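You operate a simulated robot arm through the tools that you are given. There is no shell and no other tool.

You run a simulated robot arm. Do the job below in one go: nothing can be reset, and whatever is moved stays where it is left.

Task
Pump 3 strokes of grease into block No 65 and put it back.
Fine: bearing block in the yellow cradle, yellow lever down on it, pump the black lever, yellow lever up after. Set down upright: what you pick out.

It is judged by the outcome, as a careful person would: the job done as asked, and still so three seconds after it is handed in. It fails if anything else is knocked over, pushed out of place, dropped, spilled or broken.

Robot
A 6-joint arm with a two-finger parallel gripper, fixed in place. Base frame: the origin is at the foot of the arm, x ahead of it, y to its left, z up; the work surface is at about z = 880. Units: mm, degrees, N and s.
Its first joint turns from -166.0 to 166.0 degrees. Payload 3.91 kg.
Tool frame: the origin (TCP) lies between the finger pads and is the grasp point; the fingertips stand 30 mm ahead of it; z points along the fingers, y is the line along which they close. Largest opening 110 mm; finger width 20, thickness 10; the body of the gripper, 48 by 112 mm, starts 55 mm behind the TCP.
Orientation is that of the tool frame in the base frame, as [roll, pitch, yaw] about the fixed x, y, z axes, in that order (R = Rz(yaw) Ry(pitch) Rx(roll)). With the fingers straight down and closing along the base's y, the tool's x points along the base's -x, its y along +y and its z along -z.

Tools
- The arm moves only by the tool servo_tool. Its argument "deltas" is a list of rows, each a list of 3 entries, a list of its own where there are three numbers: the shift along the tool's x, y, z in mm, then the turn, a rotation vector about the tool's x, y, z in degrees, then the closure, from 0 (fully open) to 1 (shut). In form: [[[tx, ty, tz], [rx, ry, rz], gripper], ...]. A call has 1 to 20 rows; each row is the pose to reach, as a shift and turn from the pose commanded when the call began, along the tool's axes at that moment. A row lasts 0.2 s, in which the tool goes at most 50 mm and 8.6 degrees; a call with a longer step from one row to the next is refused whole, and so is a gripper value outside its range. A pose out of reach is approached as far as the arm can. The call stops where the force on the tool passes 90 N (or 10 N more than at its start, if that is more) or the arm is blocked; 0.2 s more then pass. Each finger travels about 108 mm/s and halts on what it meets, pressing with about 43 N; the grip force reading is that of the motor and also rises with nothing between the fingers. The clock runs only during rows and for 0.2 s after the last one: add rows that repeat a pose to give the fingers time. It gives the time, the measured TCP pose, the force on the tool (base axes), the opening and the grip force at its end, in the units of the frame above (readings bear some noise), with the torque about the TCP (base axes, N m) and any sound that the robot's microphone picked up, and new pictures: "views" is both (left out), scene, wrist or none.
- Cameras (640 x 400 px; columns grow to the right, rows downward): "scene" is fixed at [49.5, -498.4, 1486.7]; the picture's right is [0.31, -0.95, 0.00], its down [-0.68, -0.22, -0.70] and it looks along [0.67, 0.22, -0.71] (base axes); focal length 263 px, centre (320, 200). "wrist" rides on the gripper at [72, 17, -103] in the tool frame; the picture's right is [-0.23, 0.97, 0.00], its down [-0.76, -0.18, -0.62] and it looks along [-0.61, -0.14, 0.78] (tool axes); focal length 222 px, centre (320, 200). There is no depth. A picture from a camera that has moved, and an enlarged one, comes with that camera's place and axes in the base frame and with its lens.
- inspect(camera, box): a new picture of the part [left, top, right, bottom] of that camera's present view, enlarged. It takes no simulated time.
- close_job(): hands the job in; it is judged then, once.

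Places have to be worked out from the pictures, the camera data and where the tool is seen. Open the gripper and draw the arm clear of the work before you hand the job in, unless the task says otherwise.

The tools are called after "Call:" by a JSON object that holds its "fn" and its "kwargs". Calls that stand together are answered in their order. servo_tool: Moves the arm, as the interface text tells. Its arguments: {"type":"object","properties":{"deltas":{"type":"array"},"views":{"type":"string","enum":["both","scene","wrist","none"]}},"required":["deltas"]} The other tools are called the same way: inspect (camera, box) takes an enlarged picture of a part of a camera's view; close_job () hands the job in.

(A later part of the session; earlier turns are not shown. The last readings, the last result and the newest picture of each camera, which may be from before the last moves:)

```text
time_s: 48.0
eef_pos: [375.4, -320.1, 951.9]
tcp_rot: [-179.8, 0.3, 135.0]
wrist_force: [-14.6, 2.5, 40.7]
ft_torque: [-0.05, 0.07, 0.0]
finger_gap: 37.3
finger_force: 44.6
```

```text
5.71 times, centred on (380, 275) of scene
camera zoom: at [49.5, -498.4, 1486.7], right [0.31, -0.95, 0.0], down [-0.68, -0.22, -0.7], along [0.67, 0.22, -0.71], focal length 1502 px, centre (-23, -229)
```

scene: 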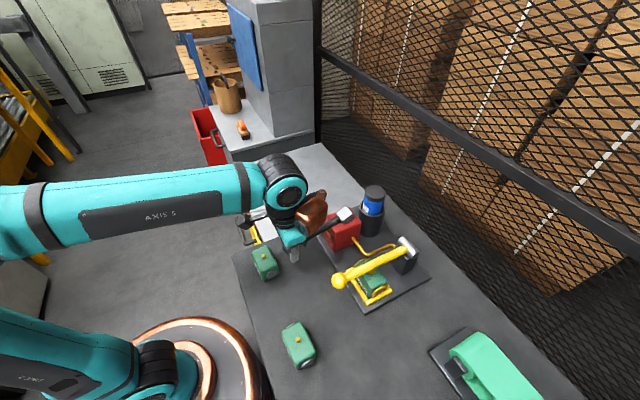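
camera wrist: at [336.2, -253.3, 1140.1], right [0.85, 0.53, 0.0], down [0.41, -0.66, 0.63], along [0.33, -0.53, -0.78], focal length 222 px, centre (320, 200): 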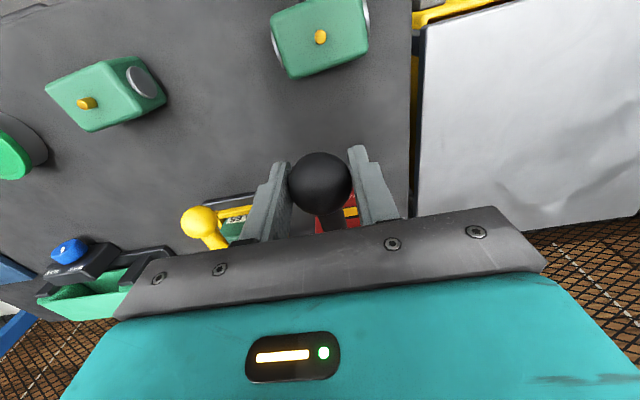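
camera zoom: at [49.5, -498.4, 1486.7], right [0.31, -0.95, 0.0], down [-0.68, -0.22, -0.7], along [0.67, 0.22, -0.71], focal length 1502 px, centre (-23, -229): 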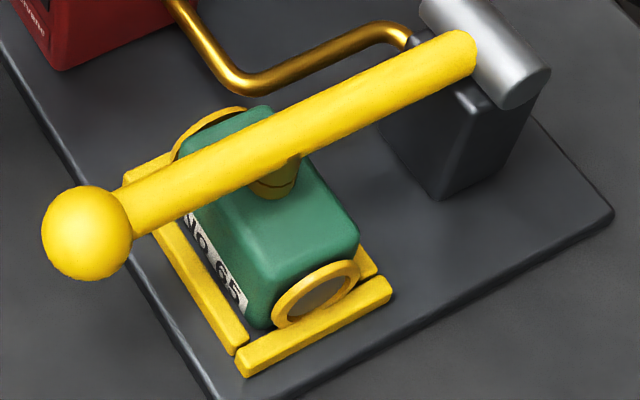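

The stop is felt at z≈952 (41 N) and golden rings of grease have appeared at the block's bearing ends: stroke one is done. I bring the lever back up along the arc to the top.

Call:
{"fn": "servo_tool", "kwargs": {"deltas": [[[3, 0, -10.5], [0, 0, 0], 1.0], [[5.3, 0, -21.2], [0, 0, 0], 1.0], [[6.8, 0, -32], [0, 0, 0], 1.0], [[7.6, 0, -42.9], [0, 0, 0], 1.0], [[7.6, 0, -53.9], [0, 0, 0], 1.0], [[6.8, 0, -64.8], [0, 0, 0], 1.0], [[5.3, 0, -75.6], [0, 0, 0], 1.0], [[3.1, 0, -86], [0, 0, 0], 1.0], [[3.1, 0, -86], [0, 0, 0], 1.0]], "views": "both"}}

Call:
{"fn": "inspect", "kwargs": {"camera": "scene", "box": [240, 160, 400, 300]}}

```text
time_s: 50.0
eef_pos: [374.4, -316.2, 1036.1]
tcp_rot: [-179.8, -0.1, 134.9]
wrist_force: [-2.1, 3.5, -46.0]
ft_torque: [0.1, 0.09, 0.04]
finger_gap: 37.8
finger_force: 45.2
camera wrist: at [336.2, -253.3, 1139.2], right [0.85, 0.53, 0.0], down [0.41, -0.66, 0.62], along [0.33, -0.53, -0.78], focal length 222 px, centre (320, 200)
```

scene: 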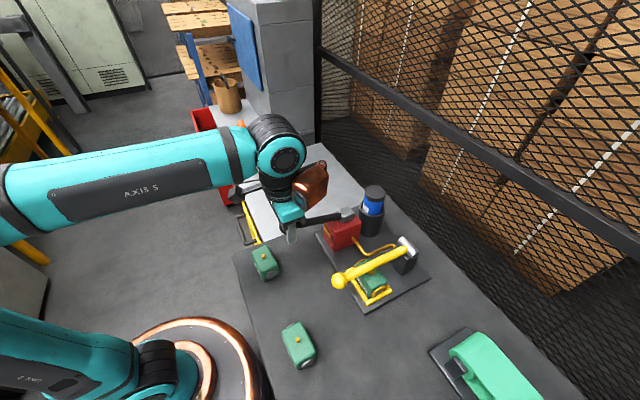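
wrist: 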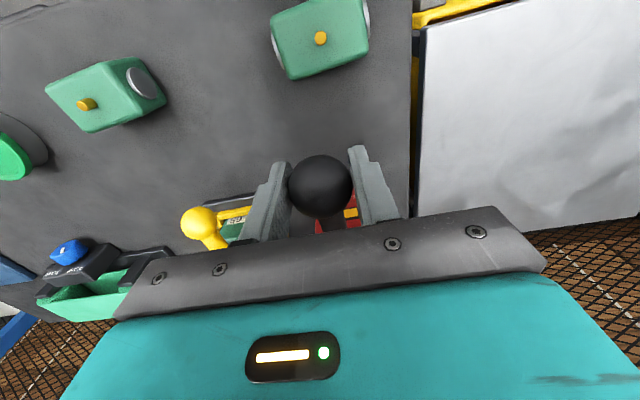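

```text
2.86 times, centred on (320, 230) of scene
camera zoom: at [49.5, -498.4, 1486.7], right [0.31, -0.95, 0.0], down [-0.68, -0.22, -0.7], along [0.67, 0.22, -0.71], focal length 751 px, centre (320, 114)
```

zoom: 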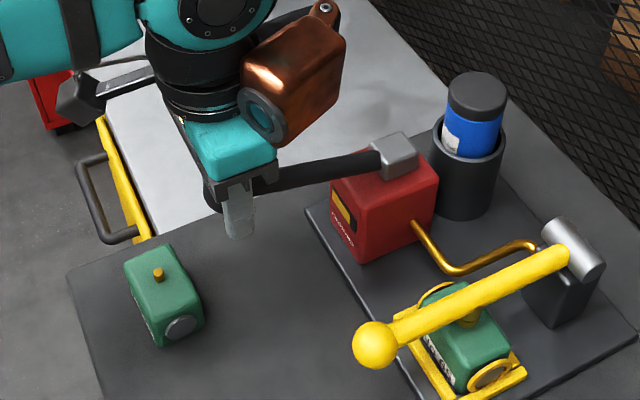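

The lever is back at its top stop. Second down stroke along the same arc.

Call:
{"fn": "servo_tool", "kwargs": {"deltas": [[[2.2, 0, 10.4], [0, 0, 0], 1.0], [[3.7, 0, 21.2], [0, 0, 0], 1.0], [[4.5, 0, 32.1], [0, 0, 0], 1.0], [[4.5, 0, 43.1], [0, 0, 0], 1.0], [[3.7, 0, 54], [0, 0, 0], 1.0], [[2.2, 0, 64.8], [0, 0, 0], 1.0], [[-0.1, 0, 75.5], [0, 0, 0], 1.0], [[-1.6, 0, 80.8], [0, 0, 0], 1.0], [[-3.1, 0, 86], [0, 0, 0], 1.0]], "views": "scene"}}

Call:
{"fn": "inspect", "kwargs": {"camera": "scene", "box": [340, 240, 420, 310]}}

Call:
{"fn": "inspect", "kwargs": {"camera": "scene", "box": [240, 160, 400, 300]}}

```text
time_s: 52.0
eef_pos: [375.9, -318.1, 952.5]
tcp_rot: [-179.9, 0.4, 135.0]
wrist_force: [-22.7, -0.3, 39.4]
ft_torque: [-0.07, 0.1, 0.0]
finger_gap: 37.3
finger_force: 44.8
```

scene: 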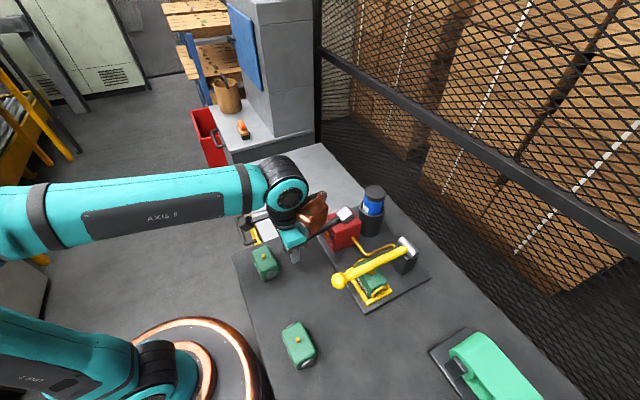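

```text
5.71 times, centred on (380, 275) of scene
camera zoom: at [49.5, -498.4, 1486.7], right [0.31, -0.95, 0.0], down [-0.68, -0.22, -0.7], along [0.67, 0.22, -0.71], focal length 1502 px, centre (-23, -229)
```

zoom: 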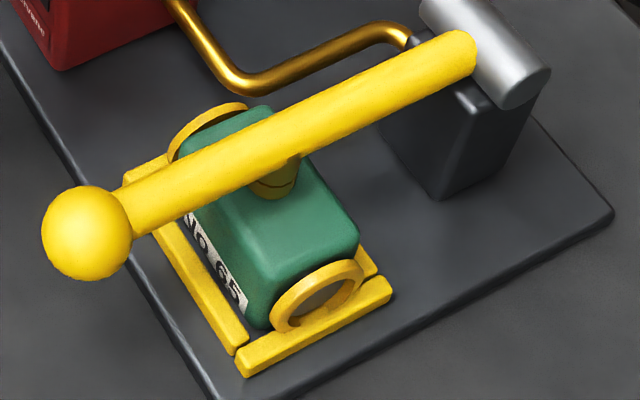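

```text
2.86 times, centred on (320, 230) of scene
camera zoom: at [49.5, -498.4, 1486.7], right [0.31, -0.95, 0.0], down [-0.68, -0.22, -0.7], along [0.67, 0.22, -0.71], focal length 751 px, centre (320, 114)
```

zoom: 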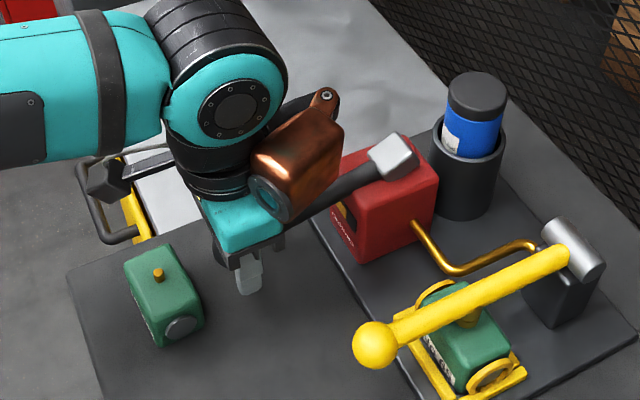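

The grease collar has visibly grown, so stroke two registered. Back up to the top.

Call:
{"fn": "servo_tool", "kwargs": {"deltas": [[[3, 0, -10.5], [0, 0, 0], 1.0], [[5.3, 0, -21.2], [0, 0, 0], 1.0], [[6.8, 0, -32], [0, 0, 0], 1.0], [[7.6, 0, -42.9], [0, 0, 0], 1.0], [[7.6, 0, -53.9], [0, 0, 0], 1.0], [[6.8, 0, -64.8], [0, 0, 0], 1.0], [[5.3, 0, -75.6], [0, 0, 0], 1.0], [[3.1, 0, -86], [0, 0, 0], 1.0], [[3.1, 0, -86], [0, 0, 0], 1.0]], "views": "scene"}}

Call:
{"fn": "inspect", "kwargs": {"camera": "scene", "box": [340, 240, 420, 310]}}

```text
time_s: 54.0
eef_pos: [373.6, -316.9, 1035.3]
tcp_rot: [-179.9, -0.1, 134.9]
wrist_force: [-10.9, -8.7, -47.1]
ft_torque: [0.22, 0.08, 0.0]
finger_gap: 37.9
finger_force: 44.9
```

scene: 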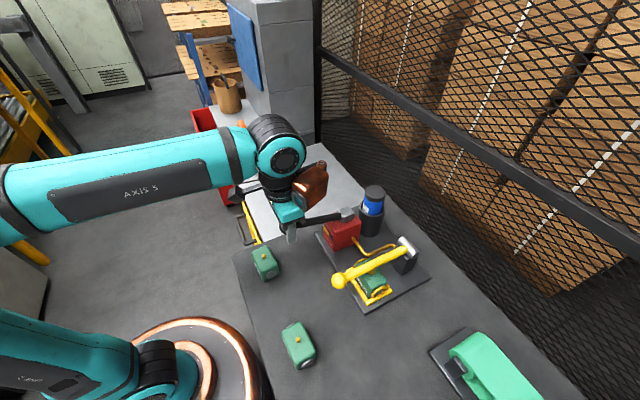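

```text
5.71 times, centred on (380, 275) of scene
camera zoom: at [49.5, -498.4, 1486.7], right [0.31, -0.95, 0.0], down [-0.68, -0.22, -0.7], along [0.67, 0.22, -0.71], focal length 1502 px, centre (-23, -229)
```

zoom: 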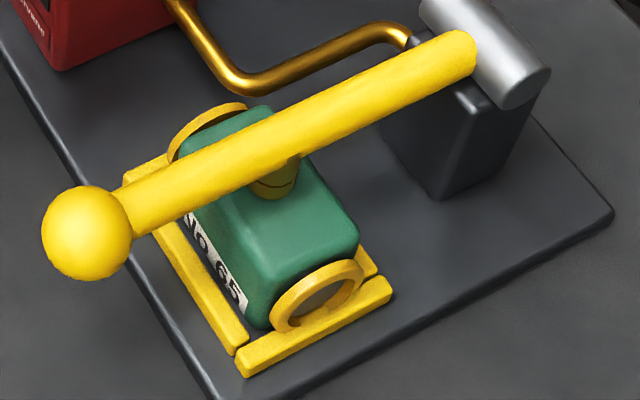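

At the top stop again with the collar unchanged. Third and last down stroke.

Call:
{"fn": "servo_tool", "kwargs": {"deltas": [[[2.2, 0, 10.4], [0, 0, 0], 1.0], [[3.7, 0, 21.2], [0, 0, 0], 1.0], [[4.5, 0, 32.1], [0, 0, 0], 1.0], [[4.5, 0, 43.1], [0, 0, 0], 1.0], [[3.7, 0, 54], [0, 0, 0], 1.0], [[2.2, 0, 64.8], [0, 0, 0], 1.0], [[-0.1, 0, 75.5], [0, 0, 0], 1.0], [[-1.6, 0, 80.8], [0, 0, 0], 1.0], [[-3.1, 0, 86], [0, 0, 0], 1.0]], "views": "scene"}}

Call:
{"fn": "inspect", "kwargs": {"camera": "scene", "box": [340, 240, 420, 310]}}

```text
time_s: 56.0
eef_pos: [376.3, -318.5, 952.6]
tcp_rot: [-179.9, 0.3, 135.0]
wrist_force: [-10.8, 18.5, 36.0]
ft_torque: [0.01, 0.0, 0.03]
finger_gap: 37.5
finger_force: 45.2
```

scene: 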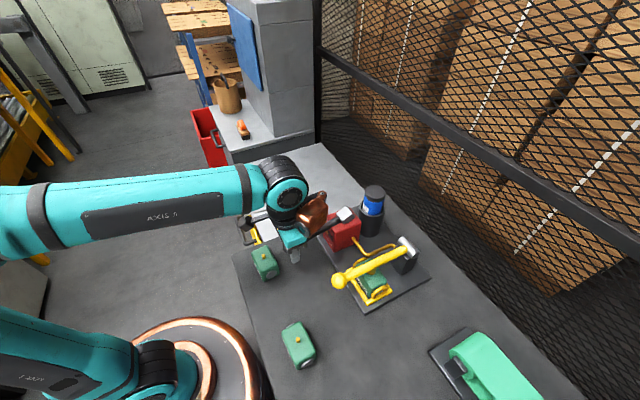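

```text
5.71 times, centred on (380, 275) of scene
camera zoom: at [49.5, -498.4, 1486.7], right [0.31, -0.95, 0.0], down [-0.68, -0.22, -0.7], along [0.67, 0.22, -0.71], focal length 1502 px, centre (-23, -229)
```

zoom: 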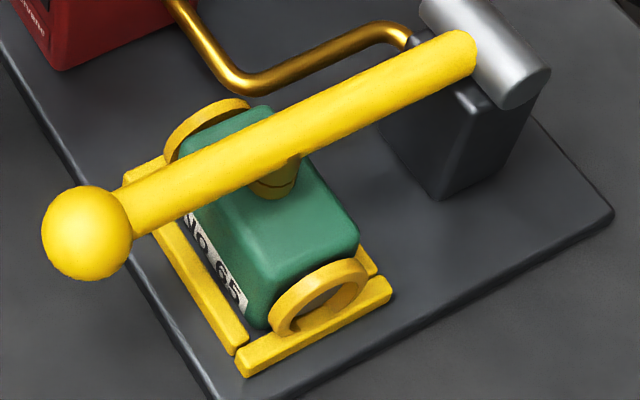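

The collar grew a third time: three strokes done. I return the lever to the top, relax the pull slightly, and release it.

Call:
{"fn": "servo_tool", "kwargs": {"deltas": [[[3, 0, -10.5], [0, 0, 0], 1.0], [[5.3, 0, -21.2], [0, 0, 0], 1.0], [[6.8, 0, -32], [0, 0, 0], 1.0], [[7.6, 0, -42.9], [0, 0, 0], 1.0], [[7.6, 0, -53.9], [0, 0, 0], 1.0], [[6.8, 0, -64.8], [0, 0, 0], 1.0], [[5.3, 0, -75.6], [0, 0, 0], 1.0], [[3.1, 0, -85.5], [0, 0, 0], 1.0], [[3.1, 0, -85.5], [0, 0, 0], 1.0], [[3.1, 0, -84], [0, 0, 0], 1.0], [[3.1, 0, -84], [0, 0, 0], 0.7], [[3.1, 0, -84], [0, 0, 0], 0.5], [[3.1, 0, -84], [0, 0, 0], 0.42], [[3.1, 0, -84], [0, 0, 0], 0.42]], "views": "both"}}

```text
time_s: 59.0
eef_pos: [374.2, -316.7, 1035.7]
tcp_rot: [-179.9, 0.2, 135.0]
wrist_force: [-0.4, 0.8, -0.2]
ft_torque: [0.01, 0.03, 0.0]
finger_gap: 64.0
finger_force: 0.1
camera wrist: at [336.3, -252.4, 1139.1], right [0.85, 0.53, 0.0], down [0.41, -0.66, 0.63], along [0.33, -0.53, -0.78], focal length 222 px, centre (320, 200)
```

scene: 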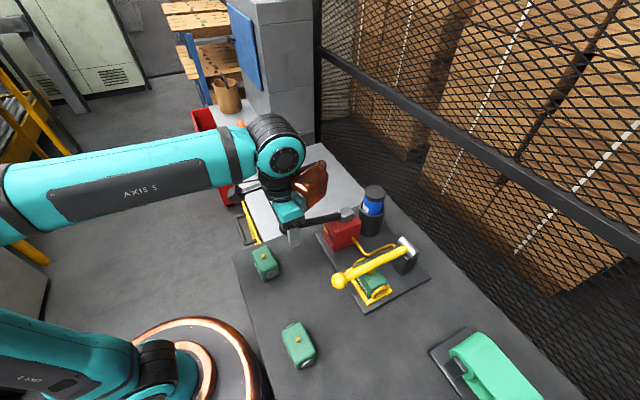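
wrist: 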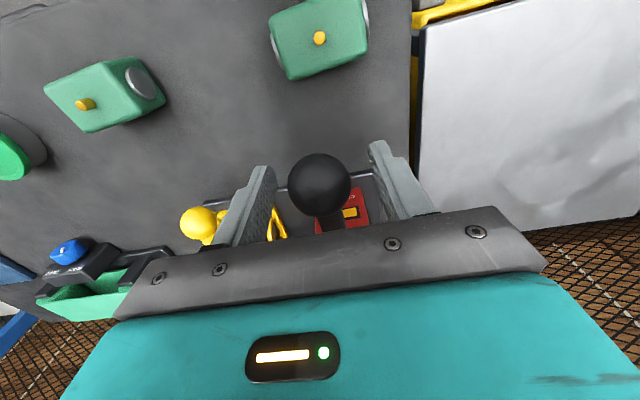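

The black lever stays up at its starting position. I rise clear and move over to the yellow knob.

Call:
{"fn": "servo_tool", "kwargs": {"deltas": [[[0, 0, -20], [0, 0, 0], 0.42], [[0, 0, -55], [0, 0, 0], 0.42], [[0, 0, -90], [0, 0, 0], 0.42], [[-10, -28, -90], [0, 0, 0], 0.42], [[-21, -56, -90], [0, 0, 0], 0.42], [[-32, -85, -90], [0, 0, 0], 0.42], [[-43, -113, -90], [0, 0, 0], 0.42], [[-53, -140.7, -90], [0, 0, 0], 0.42], [[-53, -140.7, -90], [0, 0, 0], 0.42]], "views": "both"}}

Call:
{"fn": "inspect", "kwargs": {"camera": "wrist", "box": [220, 60, 420, 240]}}

```text
time_s: 61.0
eef_pos: [313.0, -455.5, 1123.8]
tcp_rot: [-179.8, 0.1, 135.0]
wrist_force: [0.8, -0.6, -0.3]
ft_torque: [-0.02, 0.03, 0.02]
finger_gap: 63.9
finger_force: 0.2
camera wrist: at [274.8, -391.0, 1228.0], right [0.85, 0.53, 0.0], down [0.41, -0.66, 0.63], along [0.33, -0.53, -0.78], focal length 222 px, centre (320, 200)
```

scene: 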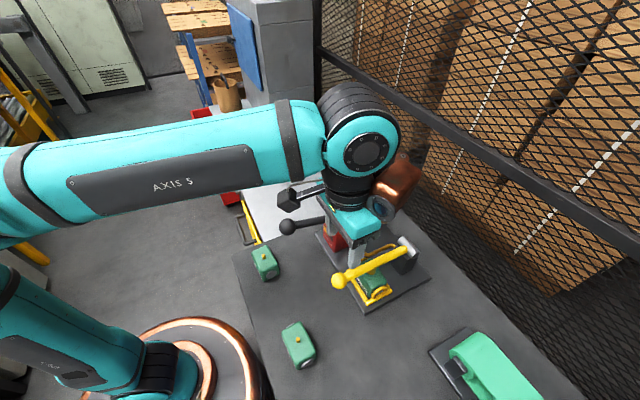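
wrist: 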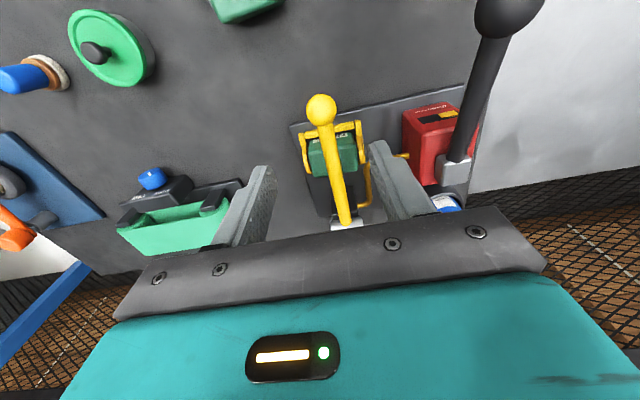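

```text
2.22 times, centred on (320, 150) of wrist
camera zoom: at [274.8, -391.0, 1228.0], right [0.85, 0.53, 0.0], down [0.41, -0.66, 0.63], along [0.33, -0.53, -0.78], focal length 494 px, centre (320, 311)
```

zoom: 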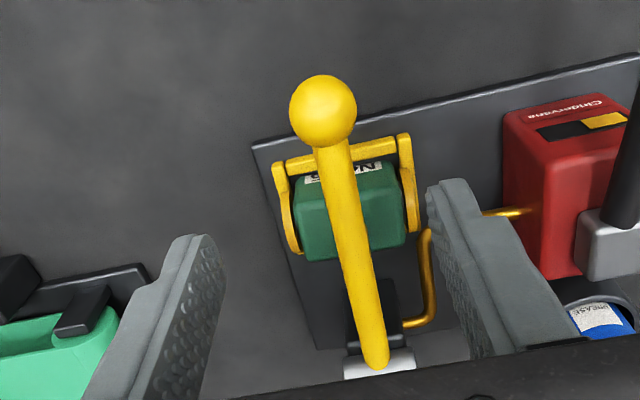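

The pump's front panel looks different from before; I enlarge it, and the block, to check.

Call:
{"fn": "inspect", "kwargs": {"camera": "wrist", "box": [395, 90, 485, 160]}}

Call:
{"fn": "inspect", "kwargs": {"camera": "wrist", "box": [290, 90, 380, 160]}}

Call:
{"fn": "inspect", "kwargs": {"camera": "scene", "box": [310, 215, 420, 315]}}

```text
5.71 times, centred on (440, 125) of wrist
camera zoom: at [274.8, -391.0, 1228.0], right [0.85, 0.53, 0.0], down [0.41, -0.66, 0.63], along [0.33, -0.53, -0.78], focal length 1269 px, centre (-366, 629)
```

zoom: 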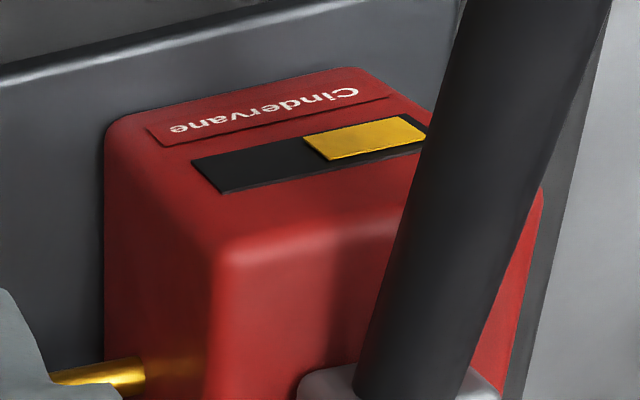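

```text
5.71 times, centred on (335, 125) of wrist
camera zoom: at [274.8, -391.0, 1228.0], right [0.85, 0.53, 0.0], down [0.41, -0.66, 0.63], along [0.33, -0.53, -0.78], focal length 1269 px, centre (234, 629)
```

zoom: 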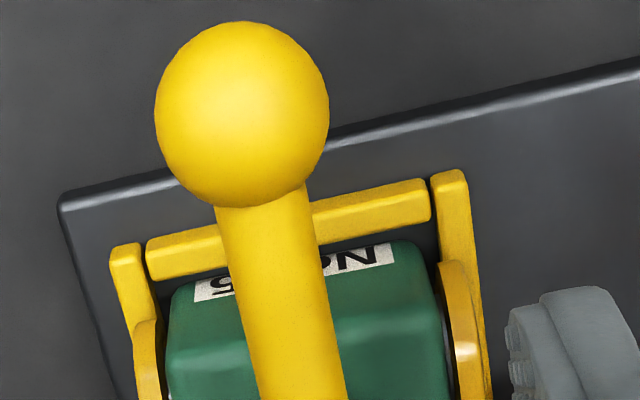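

```text
4.00 times, centred on (365, 265) of scene
camera zoom: at [49.5, -498.4, 1486.7], right [0.31, -0.95, 0.0], down [-0.68, -0.22, -0.7], along [0.67, 0.22, -0.71], focal length 1051 px, centre (140, -60)
```

zoom: 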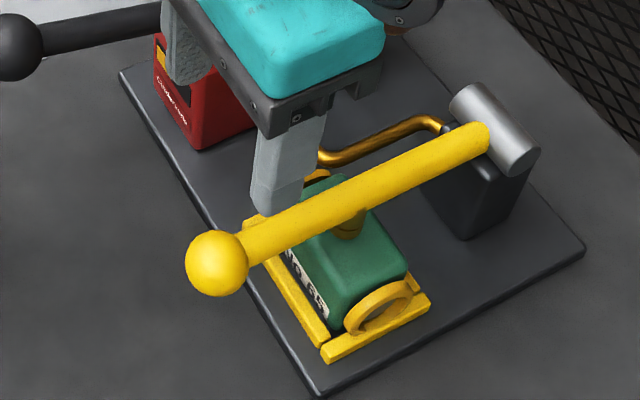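

The gauge on the pump has dropped by about half, consistent with three strokes, and the grease collars look right. I descend around the yellow knob and grip it.

Call:
{"fn": "servo_tool", "kwargs": {"deltas": [[[1, 0.7, 40], [0, 0, 0], 0.42], [[1.5, 0.7, 80], [0, 0, 0], 0.42], [[1.5, 0.7, 115], [0, 0, 0], 0.42], [[1.5, 0.7, 140], [0, 0, 0], 0.42], [[1.5, 0.7, 152], [0, 0, 0], 0.42], [[1.5, 0.7, 152], [0, 0, 0], 0.55], [[1.5, 0.7, 152], [0, 0, 0], 0.7], [[1.5, 0.7, 152], [0, 0, 0], 1.0], [[1.5, 0.7, 152], [0, 0, 0], 1.0]], "views": "both"}}

```text
time_s: 63.0
eef_pos: [311.6, -453.4, 972.2]
tcp_rot: [-179.9, 0.1, 135.0]
wrist_force: [-2.5, -5.3, -0.7]
ft_torque: [0.06, 0.08, -0.05]
finger_gap: 33.1
finger_force: 45.2
camera wrist: at [273.6, -388.6, 1076.2], right [0.85, 0.53, 0.0], down [0.41, -0.66, 0.63], along [0.33, -0.53, -0.78], focal length 222 px, centre (320, 200)
```

scene: 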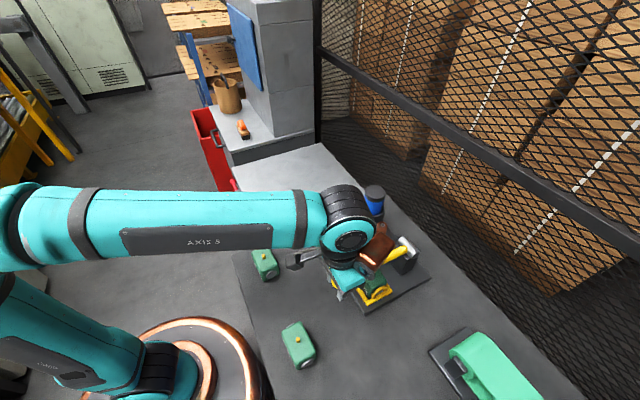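
wrist: 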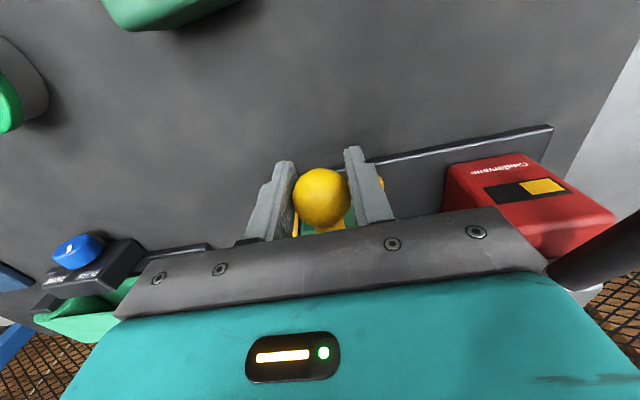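

Knob gripped. I raise the lever back along the reverse arc, first to about 62° from vertical, monitoring forces.

Call:
{"fn": "servo_tool", "kwargs": {"deltas": [[[0.3, 0, -6], [0, 0, 0], 1.0], [[0.4, 0, -12.7], [0, 0, 0], 1.0], [[0, 0, -25.5], [0, 0, 0], 1.0], [[-1.3, 0, -38.1], [0, 0, 0], 1.0], [[-3.6, 0, -50.7], [0, 0, 0], 1.0], [[-6.6, 0, -63], [0, 0, 0], 1.0], [[-10.6, 0, -75.2], [0, 0, 0], 1.0], [[-15.3, 0, -87], [0, 0, 0], 1.0], [[-20.9, 0, -98.4], [0, 0, 0], 1.0]], "views": "both"}}

Call:
{"fn": "inspect", "kwargs": {"camera": "scene", "box": [310, 215, 420, 315]}}

```text
time_s: 65.0
eef_pos: [326.3, -469.0, 1071.1]
tcp_rot: [-179.8, 0.0, 135.1]
wrist_force: [5.7, -9.4, -14.3]
ft_torque: [0.88, 0.89, 0.01]
finger_gap: 33.3
finger_force: 45.0
camera wrist: at [289.2, -404.3, 1175.9], right [0.85, 0.53, 0.0], down [0.41, -0.66, 0.62], along [0.33, -0.53, -0.78], focal length 222 px, centre (320, 200)
```

scene: 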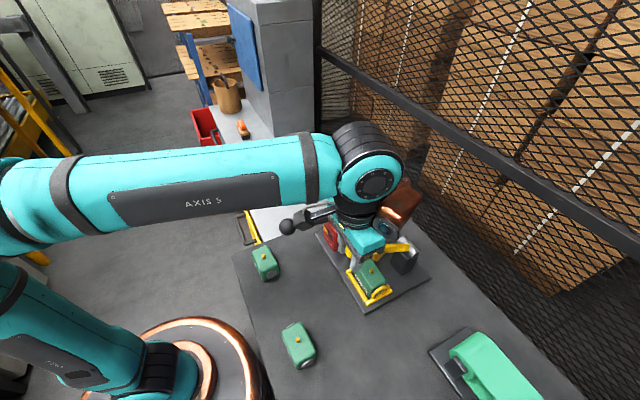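
wrist: 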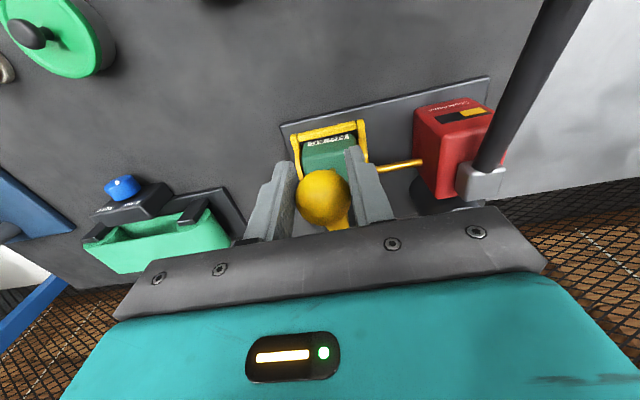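

```text
4.00 times, centred on (365, 265) of scene
camera zoom: at [49.5, -498.4, 1486.7], right [0.31, -0.95, 0.0], down [-0.68, -0.22, -0.7], along [0.67, 0.22, -0.71], focal length 1051 px, centre (140, -60)
```

zoom: 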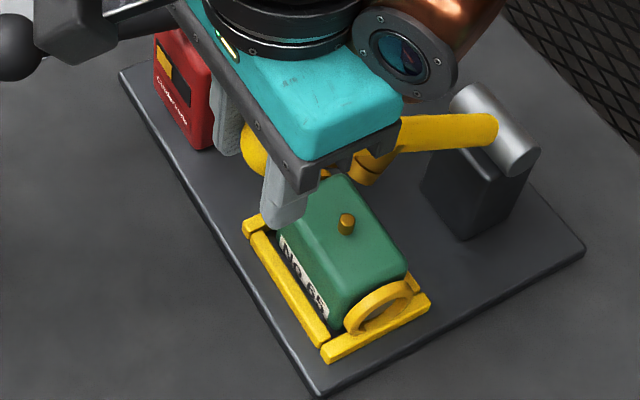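

The lever lifts cleanly off the nipple and the block stays put. I continue the arc upward to about 22° from vertical.

Call:
{"fn": "servo_tool", "kwargs": {"deltas": [[[-6.4, 0, -11], [0, 0, 0], 1.0], [[-13.5, 0, -21.6], [0, 0, 0], 1.0], [[-21.3, 0, -31.6], [0, 0, 0], 1.0], [[-29.9, 0, -41.1], [0, 0, 0], 1.0], [[-39, 0, -49.9], [0, 0, 0], 1.0], [[-48.8, 0, -58.1], [0, 0, 0], 1.0], [[-59.1, 0, -65.6], [0, 0, 0], 1.0], [[-69.9, 0, -72.4], [0, 0, 0], 1.0], [[-81.1, 0, -78.3], [0, 0, 0], 1.0], [[-92.8, 0, -83.5], [0, 0, 0], 1.0]], "views": "both"}}

```text
time_s: 67.2
eef_pos: [392.9, -531.9, 1155.2]
tcp_rot: [-179.9, 0.2, 135.0]
wrist_force: [-15.3, -6.5, -1.8]
ft_torque: [0.82, 0.93, -0.12]
finger_gap: 33.2
finger_force: 44.8
camera wrist: at [353.6, -468.5, 1258.7], right [0.85, 0.53, 0.0], down [0.41, -0.66, 0.63], along [0.33, -0.53, -0.78], focal length 222 px, centre (320, 200)
```

scene: 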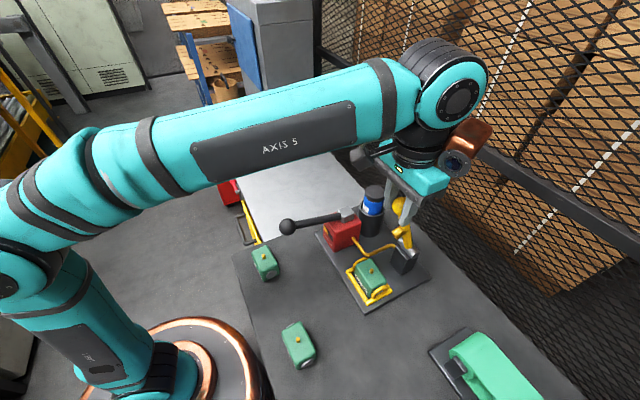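
wrist: 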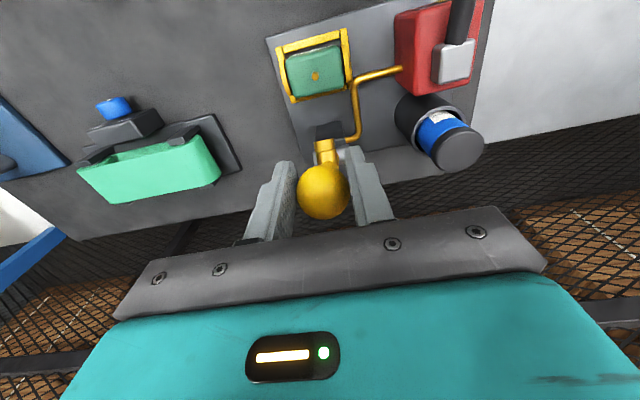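

Nearly up; light loads. I finish the arc to the starting angle (about 4°), easing the sideways load.

Call:
{"fn": "servo_tool", "kwargs": {"deltas": [[[-6, -0.7, -2.3], [0, 0, 0], 1.0], [[-12, -0.9, -4.4], [0, 0, 0], 1.0], [[-18.2, -0.9, -6.3], [0, 0, 0], 1.0], [[-24.2, -0.9, -7.9], [0, 0, 0], 1.0], [[-30.5, -0.9, -9.3], [0, 0, 0], 1.0], [[-36.7, -0.9, -10.5], [0, 0, 0], 1.0], [[-43, -0.9, -11.5], [0, 0, 0], 1.0], [[-49.3, -0.9, -12.3], [0, 0, 0], 1.0], [[-55, -0.9, -12.8], [0, 0, 0], 1.0]], "views": "scene"}}

Call:
{"fn": "inspect", "kwargs": {"camera": "scene", "box": [370, 160, 470, 290]}}

```text
time_s: 69.2
eef_pos: [429.6, -571.0, 1167.9]
tcp_rot: [-179.9, 0.1, 135.1]
wrist_force: [-13.6, 20.9, -11.4]
ft_torque: [0.98, 0.89, 0.08]
finger_gap: 33.1
finger_force: 45.3
```

scene: 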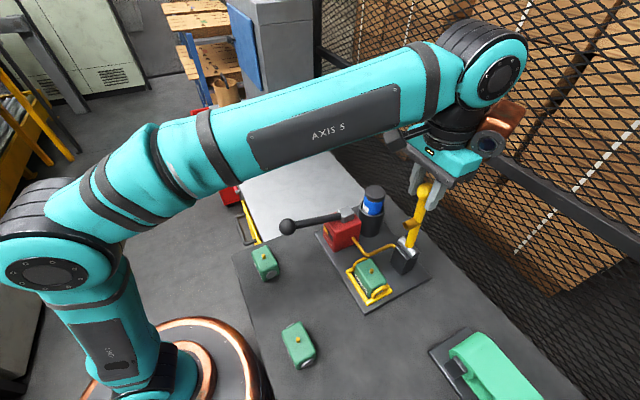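

```text
3.08 times, centred on (420, 225) of scene
camera zoom: at [49.5, -498.4, 1486.7], right [0.31, -0.95, 0.0], down [-0.68, -0.22, -0.7], along [0.67, 0.22, -0.71], focal length 809 px, centre (12, 123)
```

zoom: 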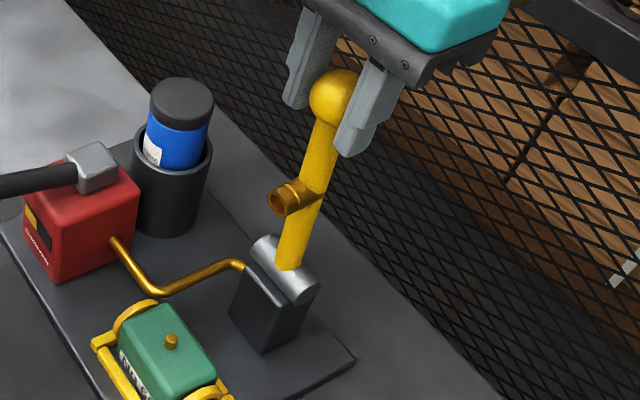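

Almost there: w is 707 versus 710 originally. I push the last few millimetres until the force shows the stop.

Call:
{"fn": "servo_tool", "kwargs": {"deltas": [[[-2, 0, 0.3], [0, 0, 0], 1.0], [[-4, 0, 0.3], [0, 0, 0], 1.0]], "views": "none"}}

```text
time_s: 69.8
eef_pos: [432.2, -573.5, 1167.4]
tcp_rot: [-179.8, 0.2, 134.9]
wrist_force: [-23.2, 35.7, -8.4]
ft_torque: [0.44, 0.27, 0.1]
finger_gap: 33.2
finger_force: 45.1
```

The force rose to about 42 N at w=711, the original upright position: lever at its stop. I relax and release.

Call:
{"fn": "servo_tool", "kwargs": {"deltas": [[[1.5, 0, 0], [0, 0, 0], 1.0], [[1.5, 0, 0], [0, 0, 0], 0.7], [[1.5, 0, 0], [0, 0, 0], 0.5], [[1.5, 0, 0], [0, 0, 0], 0.42], [[1.5, 0, 0], [0, 0, 0], 0.42], [[1.5, 0, -20], [0, 0, 0], 0.42], [[1.5, 0, -55], [0, 0, 0], 0.42], [[1.5, 0, -90], [0, 0, 0], 0.42]], "views": "both"}}

Call:
{"fn": "inspect", "kwargs": {"camera": "scene", "box": [370, 160, 470, 290]}}

Call:
{"fn": "inspect", "kwargs": {"camera": "scene", "box": [330, 245, 410, 315]}}

```text
time_s: 71.6
eef_pos: [431.5, -571.5, 1258.7]
tcp_rot: [-179.9, 0.1, 135.0]
wrist_force: [0.1, 0.5, 0.9]
ft_torque: [-0.02, 0.0, 0.03]
finger_gap: 63.9
finger_force: 0.1
camera wrist: at [393.2, -507.9, 1362.0], right [0.85, 0.53, 0.0], down [0.41, -0.66, 0.63], along [0.33, -0.53, -0.78], focal length 222 px, centre (320, 200)
```

scene: 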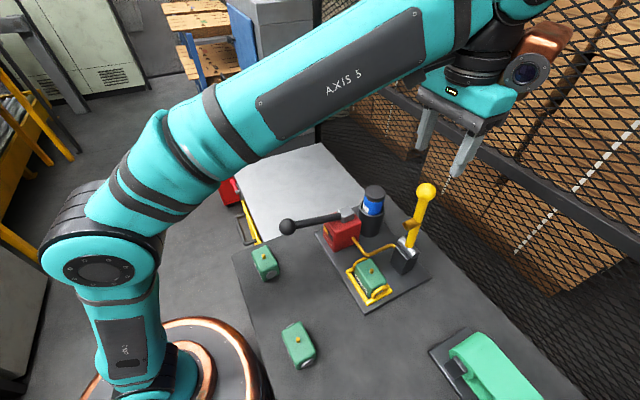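
wrist: 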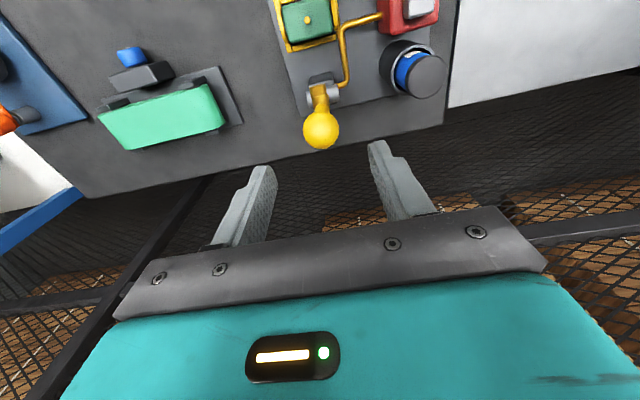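

```text
3.08 times, centred on (420, 225) of scene
camera zoom: at [49.5, -498.4, 1486.7], right [0.31, -0.95, 0.0], down [-0.68, -0.22, -0.7], along [0.67, 0.22, -0.71], focal length 809 px, centre (12, 123)
```

zoom: 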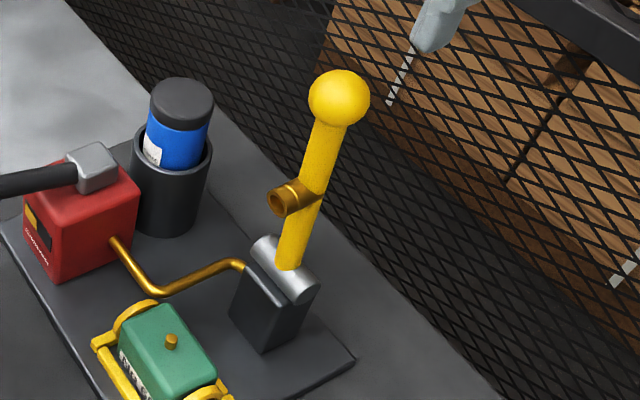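

```text
5.71 times, centred on (370, 280) of scene
camera zoom: at [49.5, -498.4, 1486.7], right [0.31, -0.95, 0.0], down [-0.68, -0.22, -0.7], along [0.67, 0.22, -0.71], focal length 1502 px, centre (34, -257)
```

zoom: 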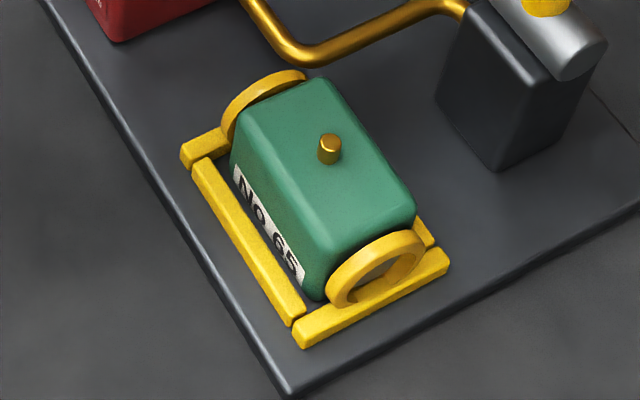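

The yellow lever is up at its original position, and block 65 sits undisturbed with its nipple at about (377,-515). I retrace my path: back to the waypoint, then yaw the tool back to 224°.

Call:
{"fn": "servo_tool", "kwargs": {"deltas": [[[20, -9, 0], [0, 0, 0], 0.42], [[41, -18.5, 0], [0, 0, 0], 0.42], [[61.3, -27.5, 0], [0, 0, 0], 0.42], [[61.3, -27.5, 0], [0, 0, -8.1], 0.42], [[61.3, -27.5, 0], [0, 0, -16.2], 0.42], [[61.3, -27.5, 0], [0, 0, -24.3], 0.42], [[61.3, -27.5, 0], [0, 0, -32.4], 0.42], [[61.3, -27.5, 0], [0, 0, -40.5], 0.42], [[61.3, -27.5, 0], [0, 0, -48.6], 0.42], [[61.3, -27.5, 0], [0, 0, -56.7], 0.42], [[61.3, -27.5, 0], [0, 0, -64.8], 0.42], [[61.3, -27.5, 0], [0, 0, -72.9], 0.42], [[61.3, -27.5, 0], [0, 0, -81], 0.42], [[61.3, -27.5, 0], [0, 0, -89], 0.42], [[61.3, -27.5, 0], [0, 0, -89], 0.42]], "views": "scene"}}

```text
time_s: 74.8
eef_pos: [369.1, -550.7, 1257.1]
tcp_rot: [-179.9, -0.2, -135.9]
wrist_force: [1.1, 0.2, 0.3]
ft_torque: [0.0, -0.01, -0.05]
finger_gap: 63.9
finger_force: 0.1
```

scene: 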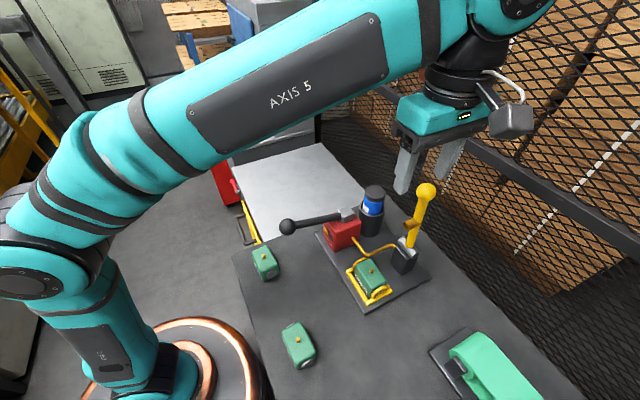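

Now I lean back to 30° and move to the standoff point on the approach line to the block.

Call:
{"fn": "servo_tool", "kwargs": {"deltas": [[[10.6, 3.3, 28], [0, -5, 0], 0.42], [[21.1, 6.6, 56.1], [0, -10, 0], 0.42], [[31.7, 10, 84.2], [0, -15, 0], 0.42], [[42.3, 13.3, 112.3], [0, -20, 0], 0.42], [[52.8, 16.6, 140.3], [0, -25, 0], 0.42], [[63.4, 19.9, 168.4], [0, -30, 0], 0.42], [[63.4, 19.9, 168.4], [0, -30, 0], 0.42]], "views": "both"}}

Call:
{"fn": "inspect", "kwargs": {"camera": "wrist", "box": [210, 20, 380, 200]}}

```text
time_s: 76.4
eef_pos: [309.4, -579.2, 1089.0]
tcp_rot: [-179.7, 29.9, -135.9]
wrist_force: [0.1, 0.6, 0.3]
ft_torque: [0.01, -0.06, 0.02]
finger_gap: 63.7
finger_force: 0.1
camera wrist: at [216.7, -645.3, 1143.6], right [-0.54, 0.84, 0.11], down [0.37, 0.12, 0.92], along [0.76, 0.53, -0.38], focal length 222 px, centre (320, 200)
```

scene: 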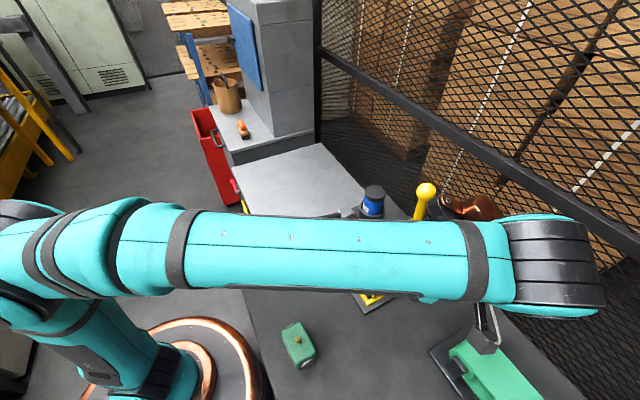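
wrist: 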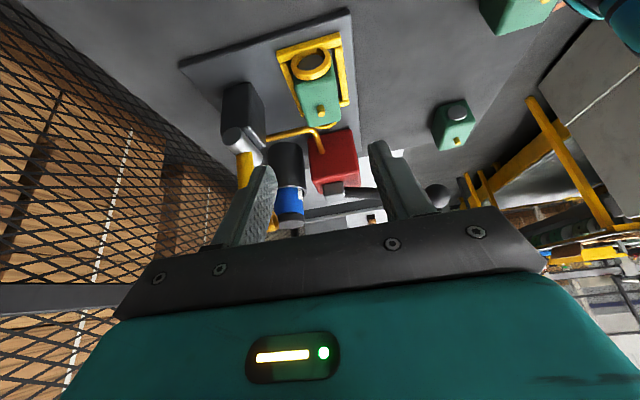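

```text
2.22 times, centred on (295, 110) of wrist
camera zoom: at [216.7, -645.3, 1143.6], right [-0.54, 0.84, 0.11], down [0.37, 0.12, 0.92], along [0.76, 0.53, -0.38], focal length 494 px, centre (376, 400)
```

zoom: 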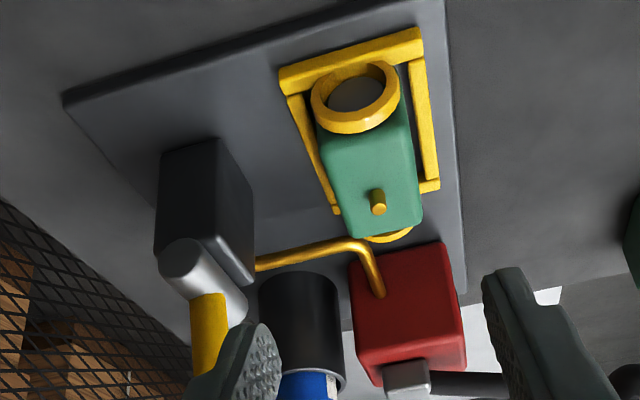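

The view matches the earlier standoff, so the block is exactly where I left it. I advance 170 mm along the tool axis to straddle it.

Call:
{"fn": "servo_tool", "kwargs": {"deltas": [[[0, 0, 35], [0, 0, 0], 0.42], [[0, 0, 70], [0, 0, 0], 0.42], [[0, 0, 100], [0, 0, 0], 0.42], [[0, 0, 125], [0, 0, 0], 0.42], [[0, 0, 145], [0, 0, 0], 0.42], [[0, 0, 160], [0, 0, 0], 0.42], [[0, 0, 169], [0, 0, 0], 0.42], [[0, 0, 169], [0, 0, 0], 0.42]], "views": "both"}}

Call:
{"fn": "inspect", "kwargs": {"camera": "wrist", "box": [200, 20, 400, 240]}}

```text
time_s: 78.2
eef_pos: [370.9, -522.6, 943.2]
tcp_rot: [-179.8, 30.0, -135.9]
wrist_force: [0.1, 0.4, -0.3]
ft_torque: [0.01, 0.02, -0.04]
finger_gap: 63.8
finger_force: 0.0
camera wrist: at [277.8, -588.8, 997.0], right [-0.54, 0.84, 0.11], down [0.37, 0.12, 0.92], along [0.76, 0.53, -0.38], focal length 222 px, centre (320, 200)
```

scene: 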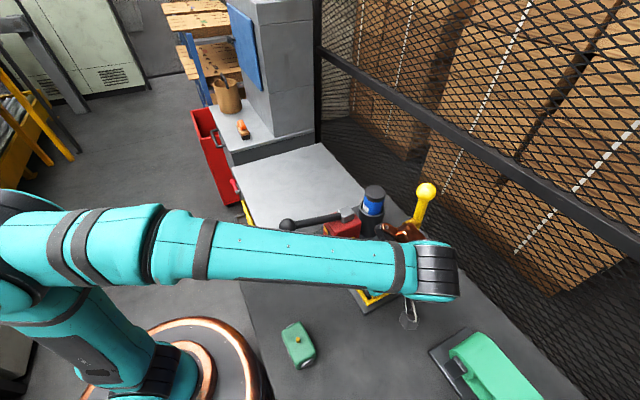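
wrist: 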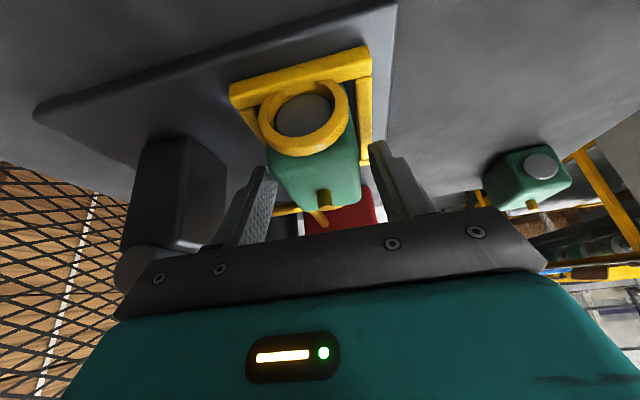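

```text
1.82 times, centred on (300, 130) of wrist
camera zoom: at [277.8, -588.8, 997.0], right [-0.54, 0.84, 0.11], down [0.37, 0.12, 0.92], along [0.76, 0.53, -0.38], focal length 404 px, centre (356, 327)
```

zoom: 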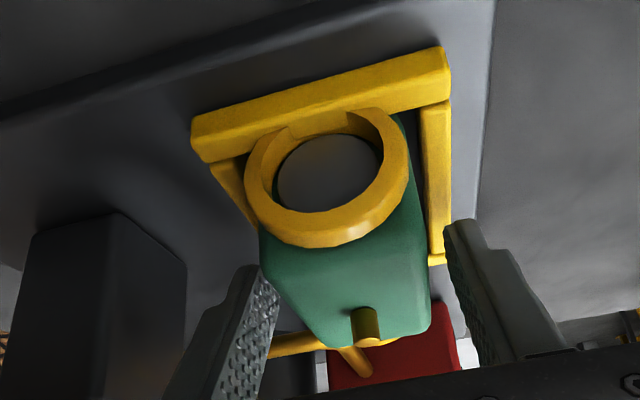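

The fingers straddle the block as before. I lower 1 mm and close on it.

Call:
{"fn": "servo_tool", "kwargs": {"deltas": [[[0.6, 0, 1.0], [0, 0, 0], 0.45], [[0.6, 0, 1.0], [0, 0, 0], 0.52], [[0.6, 0, 1.0], [0, 0, 0], 0.6], [[0.6, 0, 1.0], [0, 0, 0], 1.0], [[0.6, 0, 1.0], [0, 0, 0], 1.0]], "views": "wrist"}}

```text
time_s: 79.4
eef_pos: [370.7, -521.9, 942.1]
tcp_rot: [-179.7, 29.9, -135.9]
wrist_force: [-0.8, 1.0, 0.1]
ft_torque: [0.08, 0.15, -0.03]
finger_gap: 46.0
finger_force: 42.8
camera wrist: at [277.5, -588.3, 996.2], right [-0.54, 0.84, 0.11], down [0.37, 0.12, 0.92], along [0.76, 0.53, -0.38], focal length 222 px, centre (320, 200)
```

wrist: 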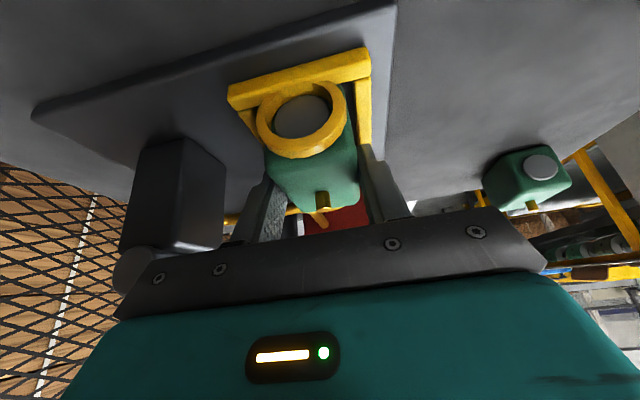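

Gripped at 46 mm again. I lift straight out of the cradle 27 mm.

Call:
{"fn": "servo_tool", "kwargs": {"deltas": [[[-1.5, 0, -2.6], [0, 0, 0], 1.0], [[-4, 0, -6.9], [0, 0, 0], 1.0], [[-7, 0, -12.1], [0, 0, 0], 1.0], [[-10, 0, -17.3], [0, 0, 0], 1.0], [[-13.5, 0, -23.4], [0, 0, 0], 1.0], [[-13.5, 0, -23.4], [0, 0, 0], 1.0]], "views": "both"}}

```text
time_s: 80.8
eef_pos: [371.9, -520.7, 969.1]
tcp_rot: [-179.9, 29.9, -136.0]
wrist_force: [0.1, -0.1, -6.4]
ft_torque: [-0.01, 0.04, 0.03]
finger_gap: 45.8
finger_force: 42.4
camera wrist: at [278.6, -588.2, 1023.4], right [-0.54, 0.84, 0.11], down [0.37, 0.12, 0.92], along [0.76, 0.53, -0.38], focal length 222 px, centre (320, 200)
```

scene: 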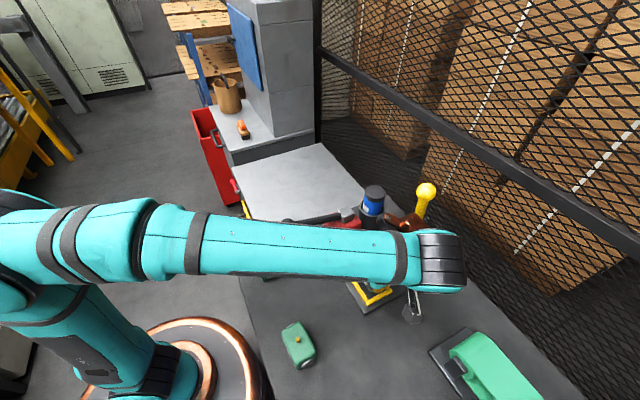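
wrist: 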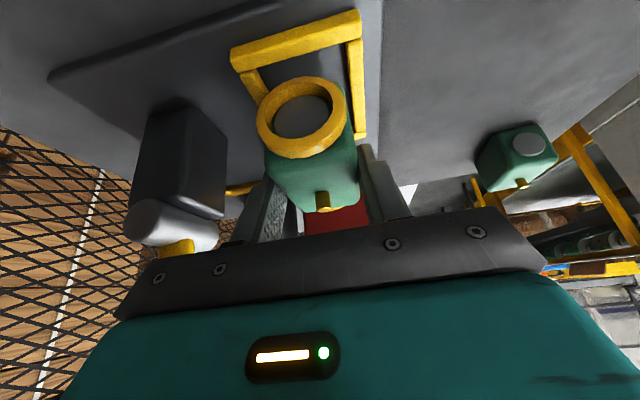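

Out of the cradle and hanging straight. I slide back toward the base side, raise 20 mm, and carry it over its original spot.

Call:
{"fn": "servo_tool", "kwargs": {"deltas": [[[0.2, 15, -0.1], [0, 0, 0], 1.0], [[0.4, 30, -0.3], [0, 0, 0], 1.0], [[0.6, 45, -0.4], [0, 0, 0], 1.0], [[0.8, 59.4, -0.5], [0, 0, 0], 1.0], [[-9.2, 59.4, -17.8], [0, 0, 0], 1.0], [[-14, 75, -15.3], [0, 0, 0], 1.0], [[-22, 104, -10.5], [0, 0, 0], 1.0], [[-30, 133, -5.9], [0, 0, 0], 1.0], [[-38, 162, -1], [0, 0, 0], 1.0], [[-46, 190, 3.5], [0, 0, 0], 1.0], [[-51.8, 208.7, 6.8], [0, 0, 0], 1.0], [[-51.8, 208.7, 6.8], [0, 0, 0], 1.0]], "views": "both"}}

Call:
{"fn": "inspect", "kwargs": {"camera": "wrist", "box": [220, 0, 420, 220]}}

```text
time_s: 83.4
eef_pos: [259.8, -337.2, 987.9]
tcp_rot: [-179.9, 30.0, -135.9]
wrist_force: [-1.1, 0.6, -6.1]
ft_torque: [-0.07, 0.01, -0.02]
finger_gap: 45.8
finger_force: 42.9
camera wrist: at [166.4, -404.2, 1041.2], right [-0.54, 0.84, 0.11], down [0.37, 0.12, 0.92], along [0.76, 0.53, -0.38], focal length 222 px, centre (320, 200)
```

scene: 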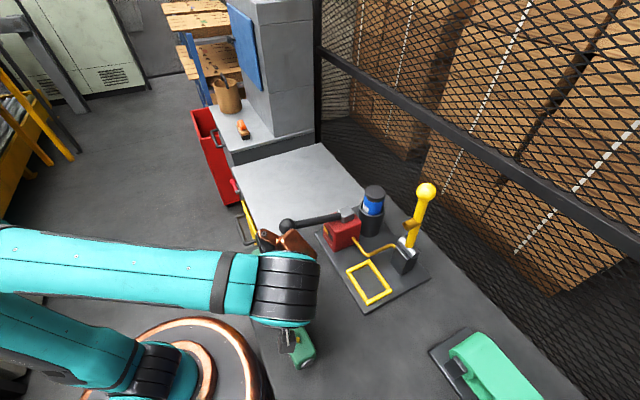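
wrist: 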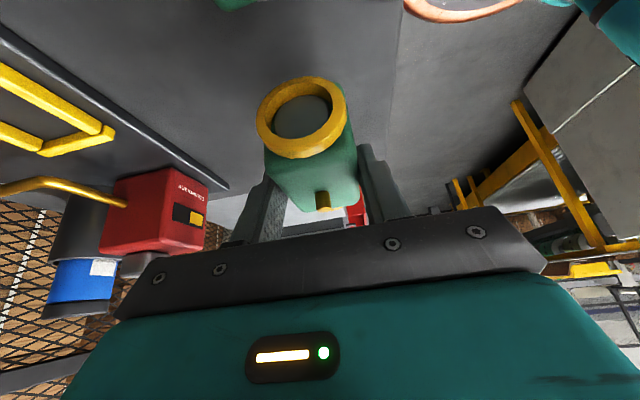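

```text
1.82 times, centred on (320, 110) of wrist
camera zoom: at [166.4, -404.2, 1041.2], right [-0.54, 0.84, 0.11], down [0.37, 0.12, 0.92], along [0.76, 0.53, -0.38], focal length 404 px, centre (320, 364)
```

zoom: 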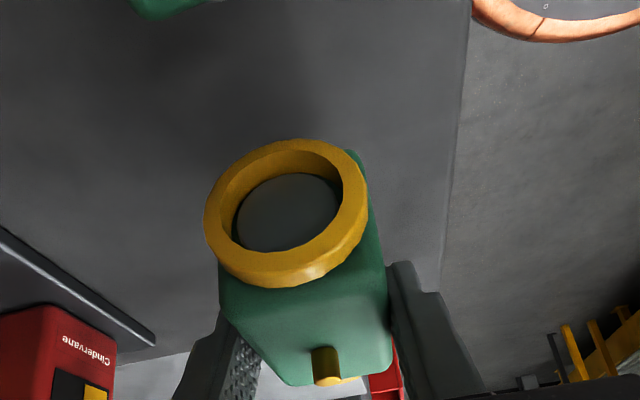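

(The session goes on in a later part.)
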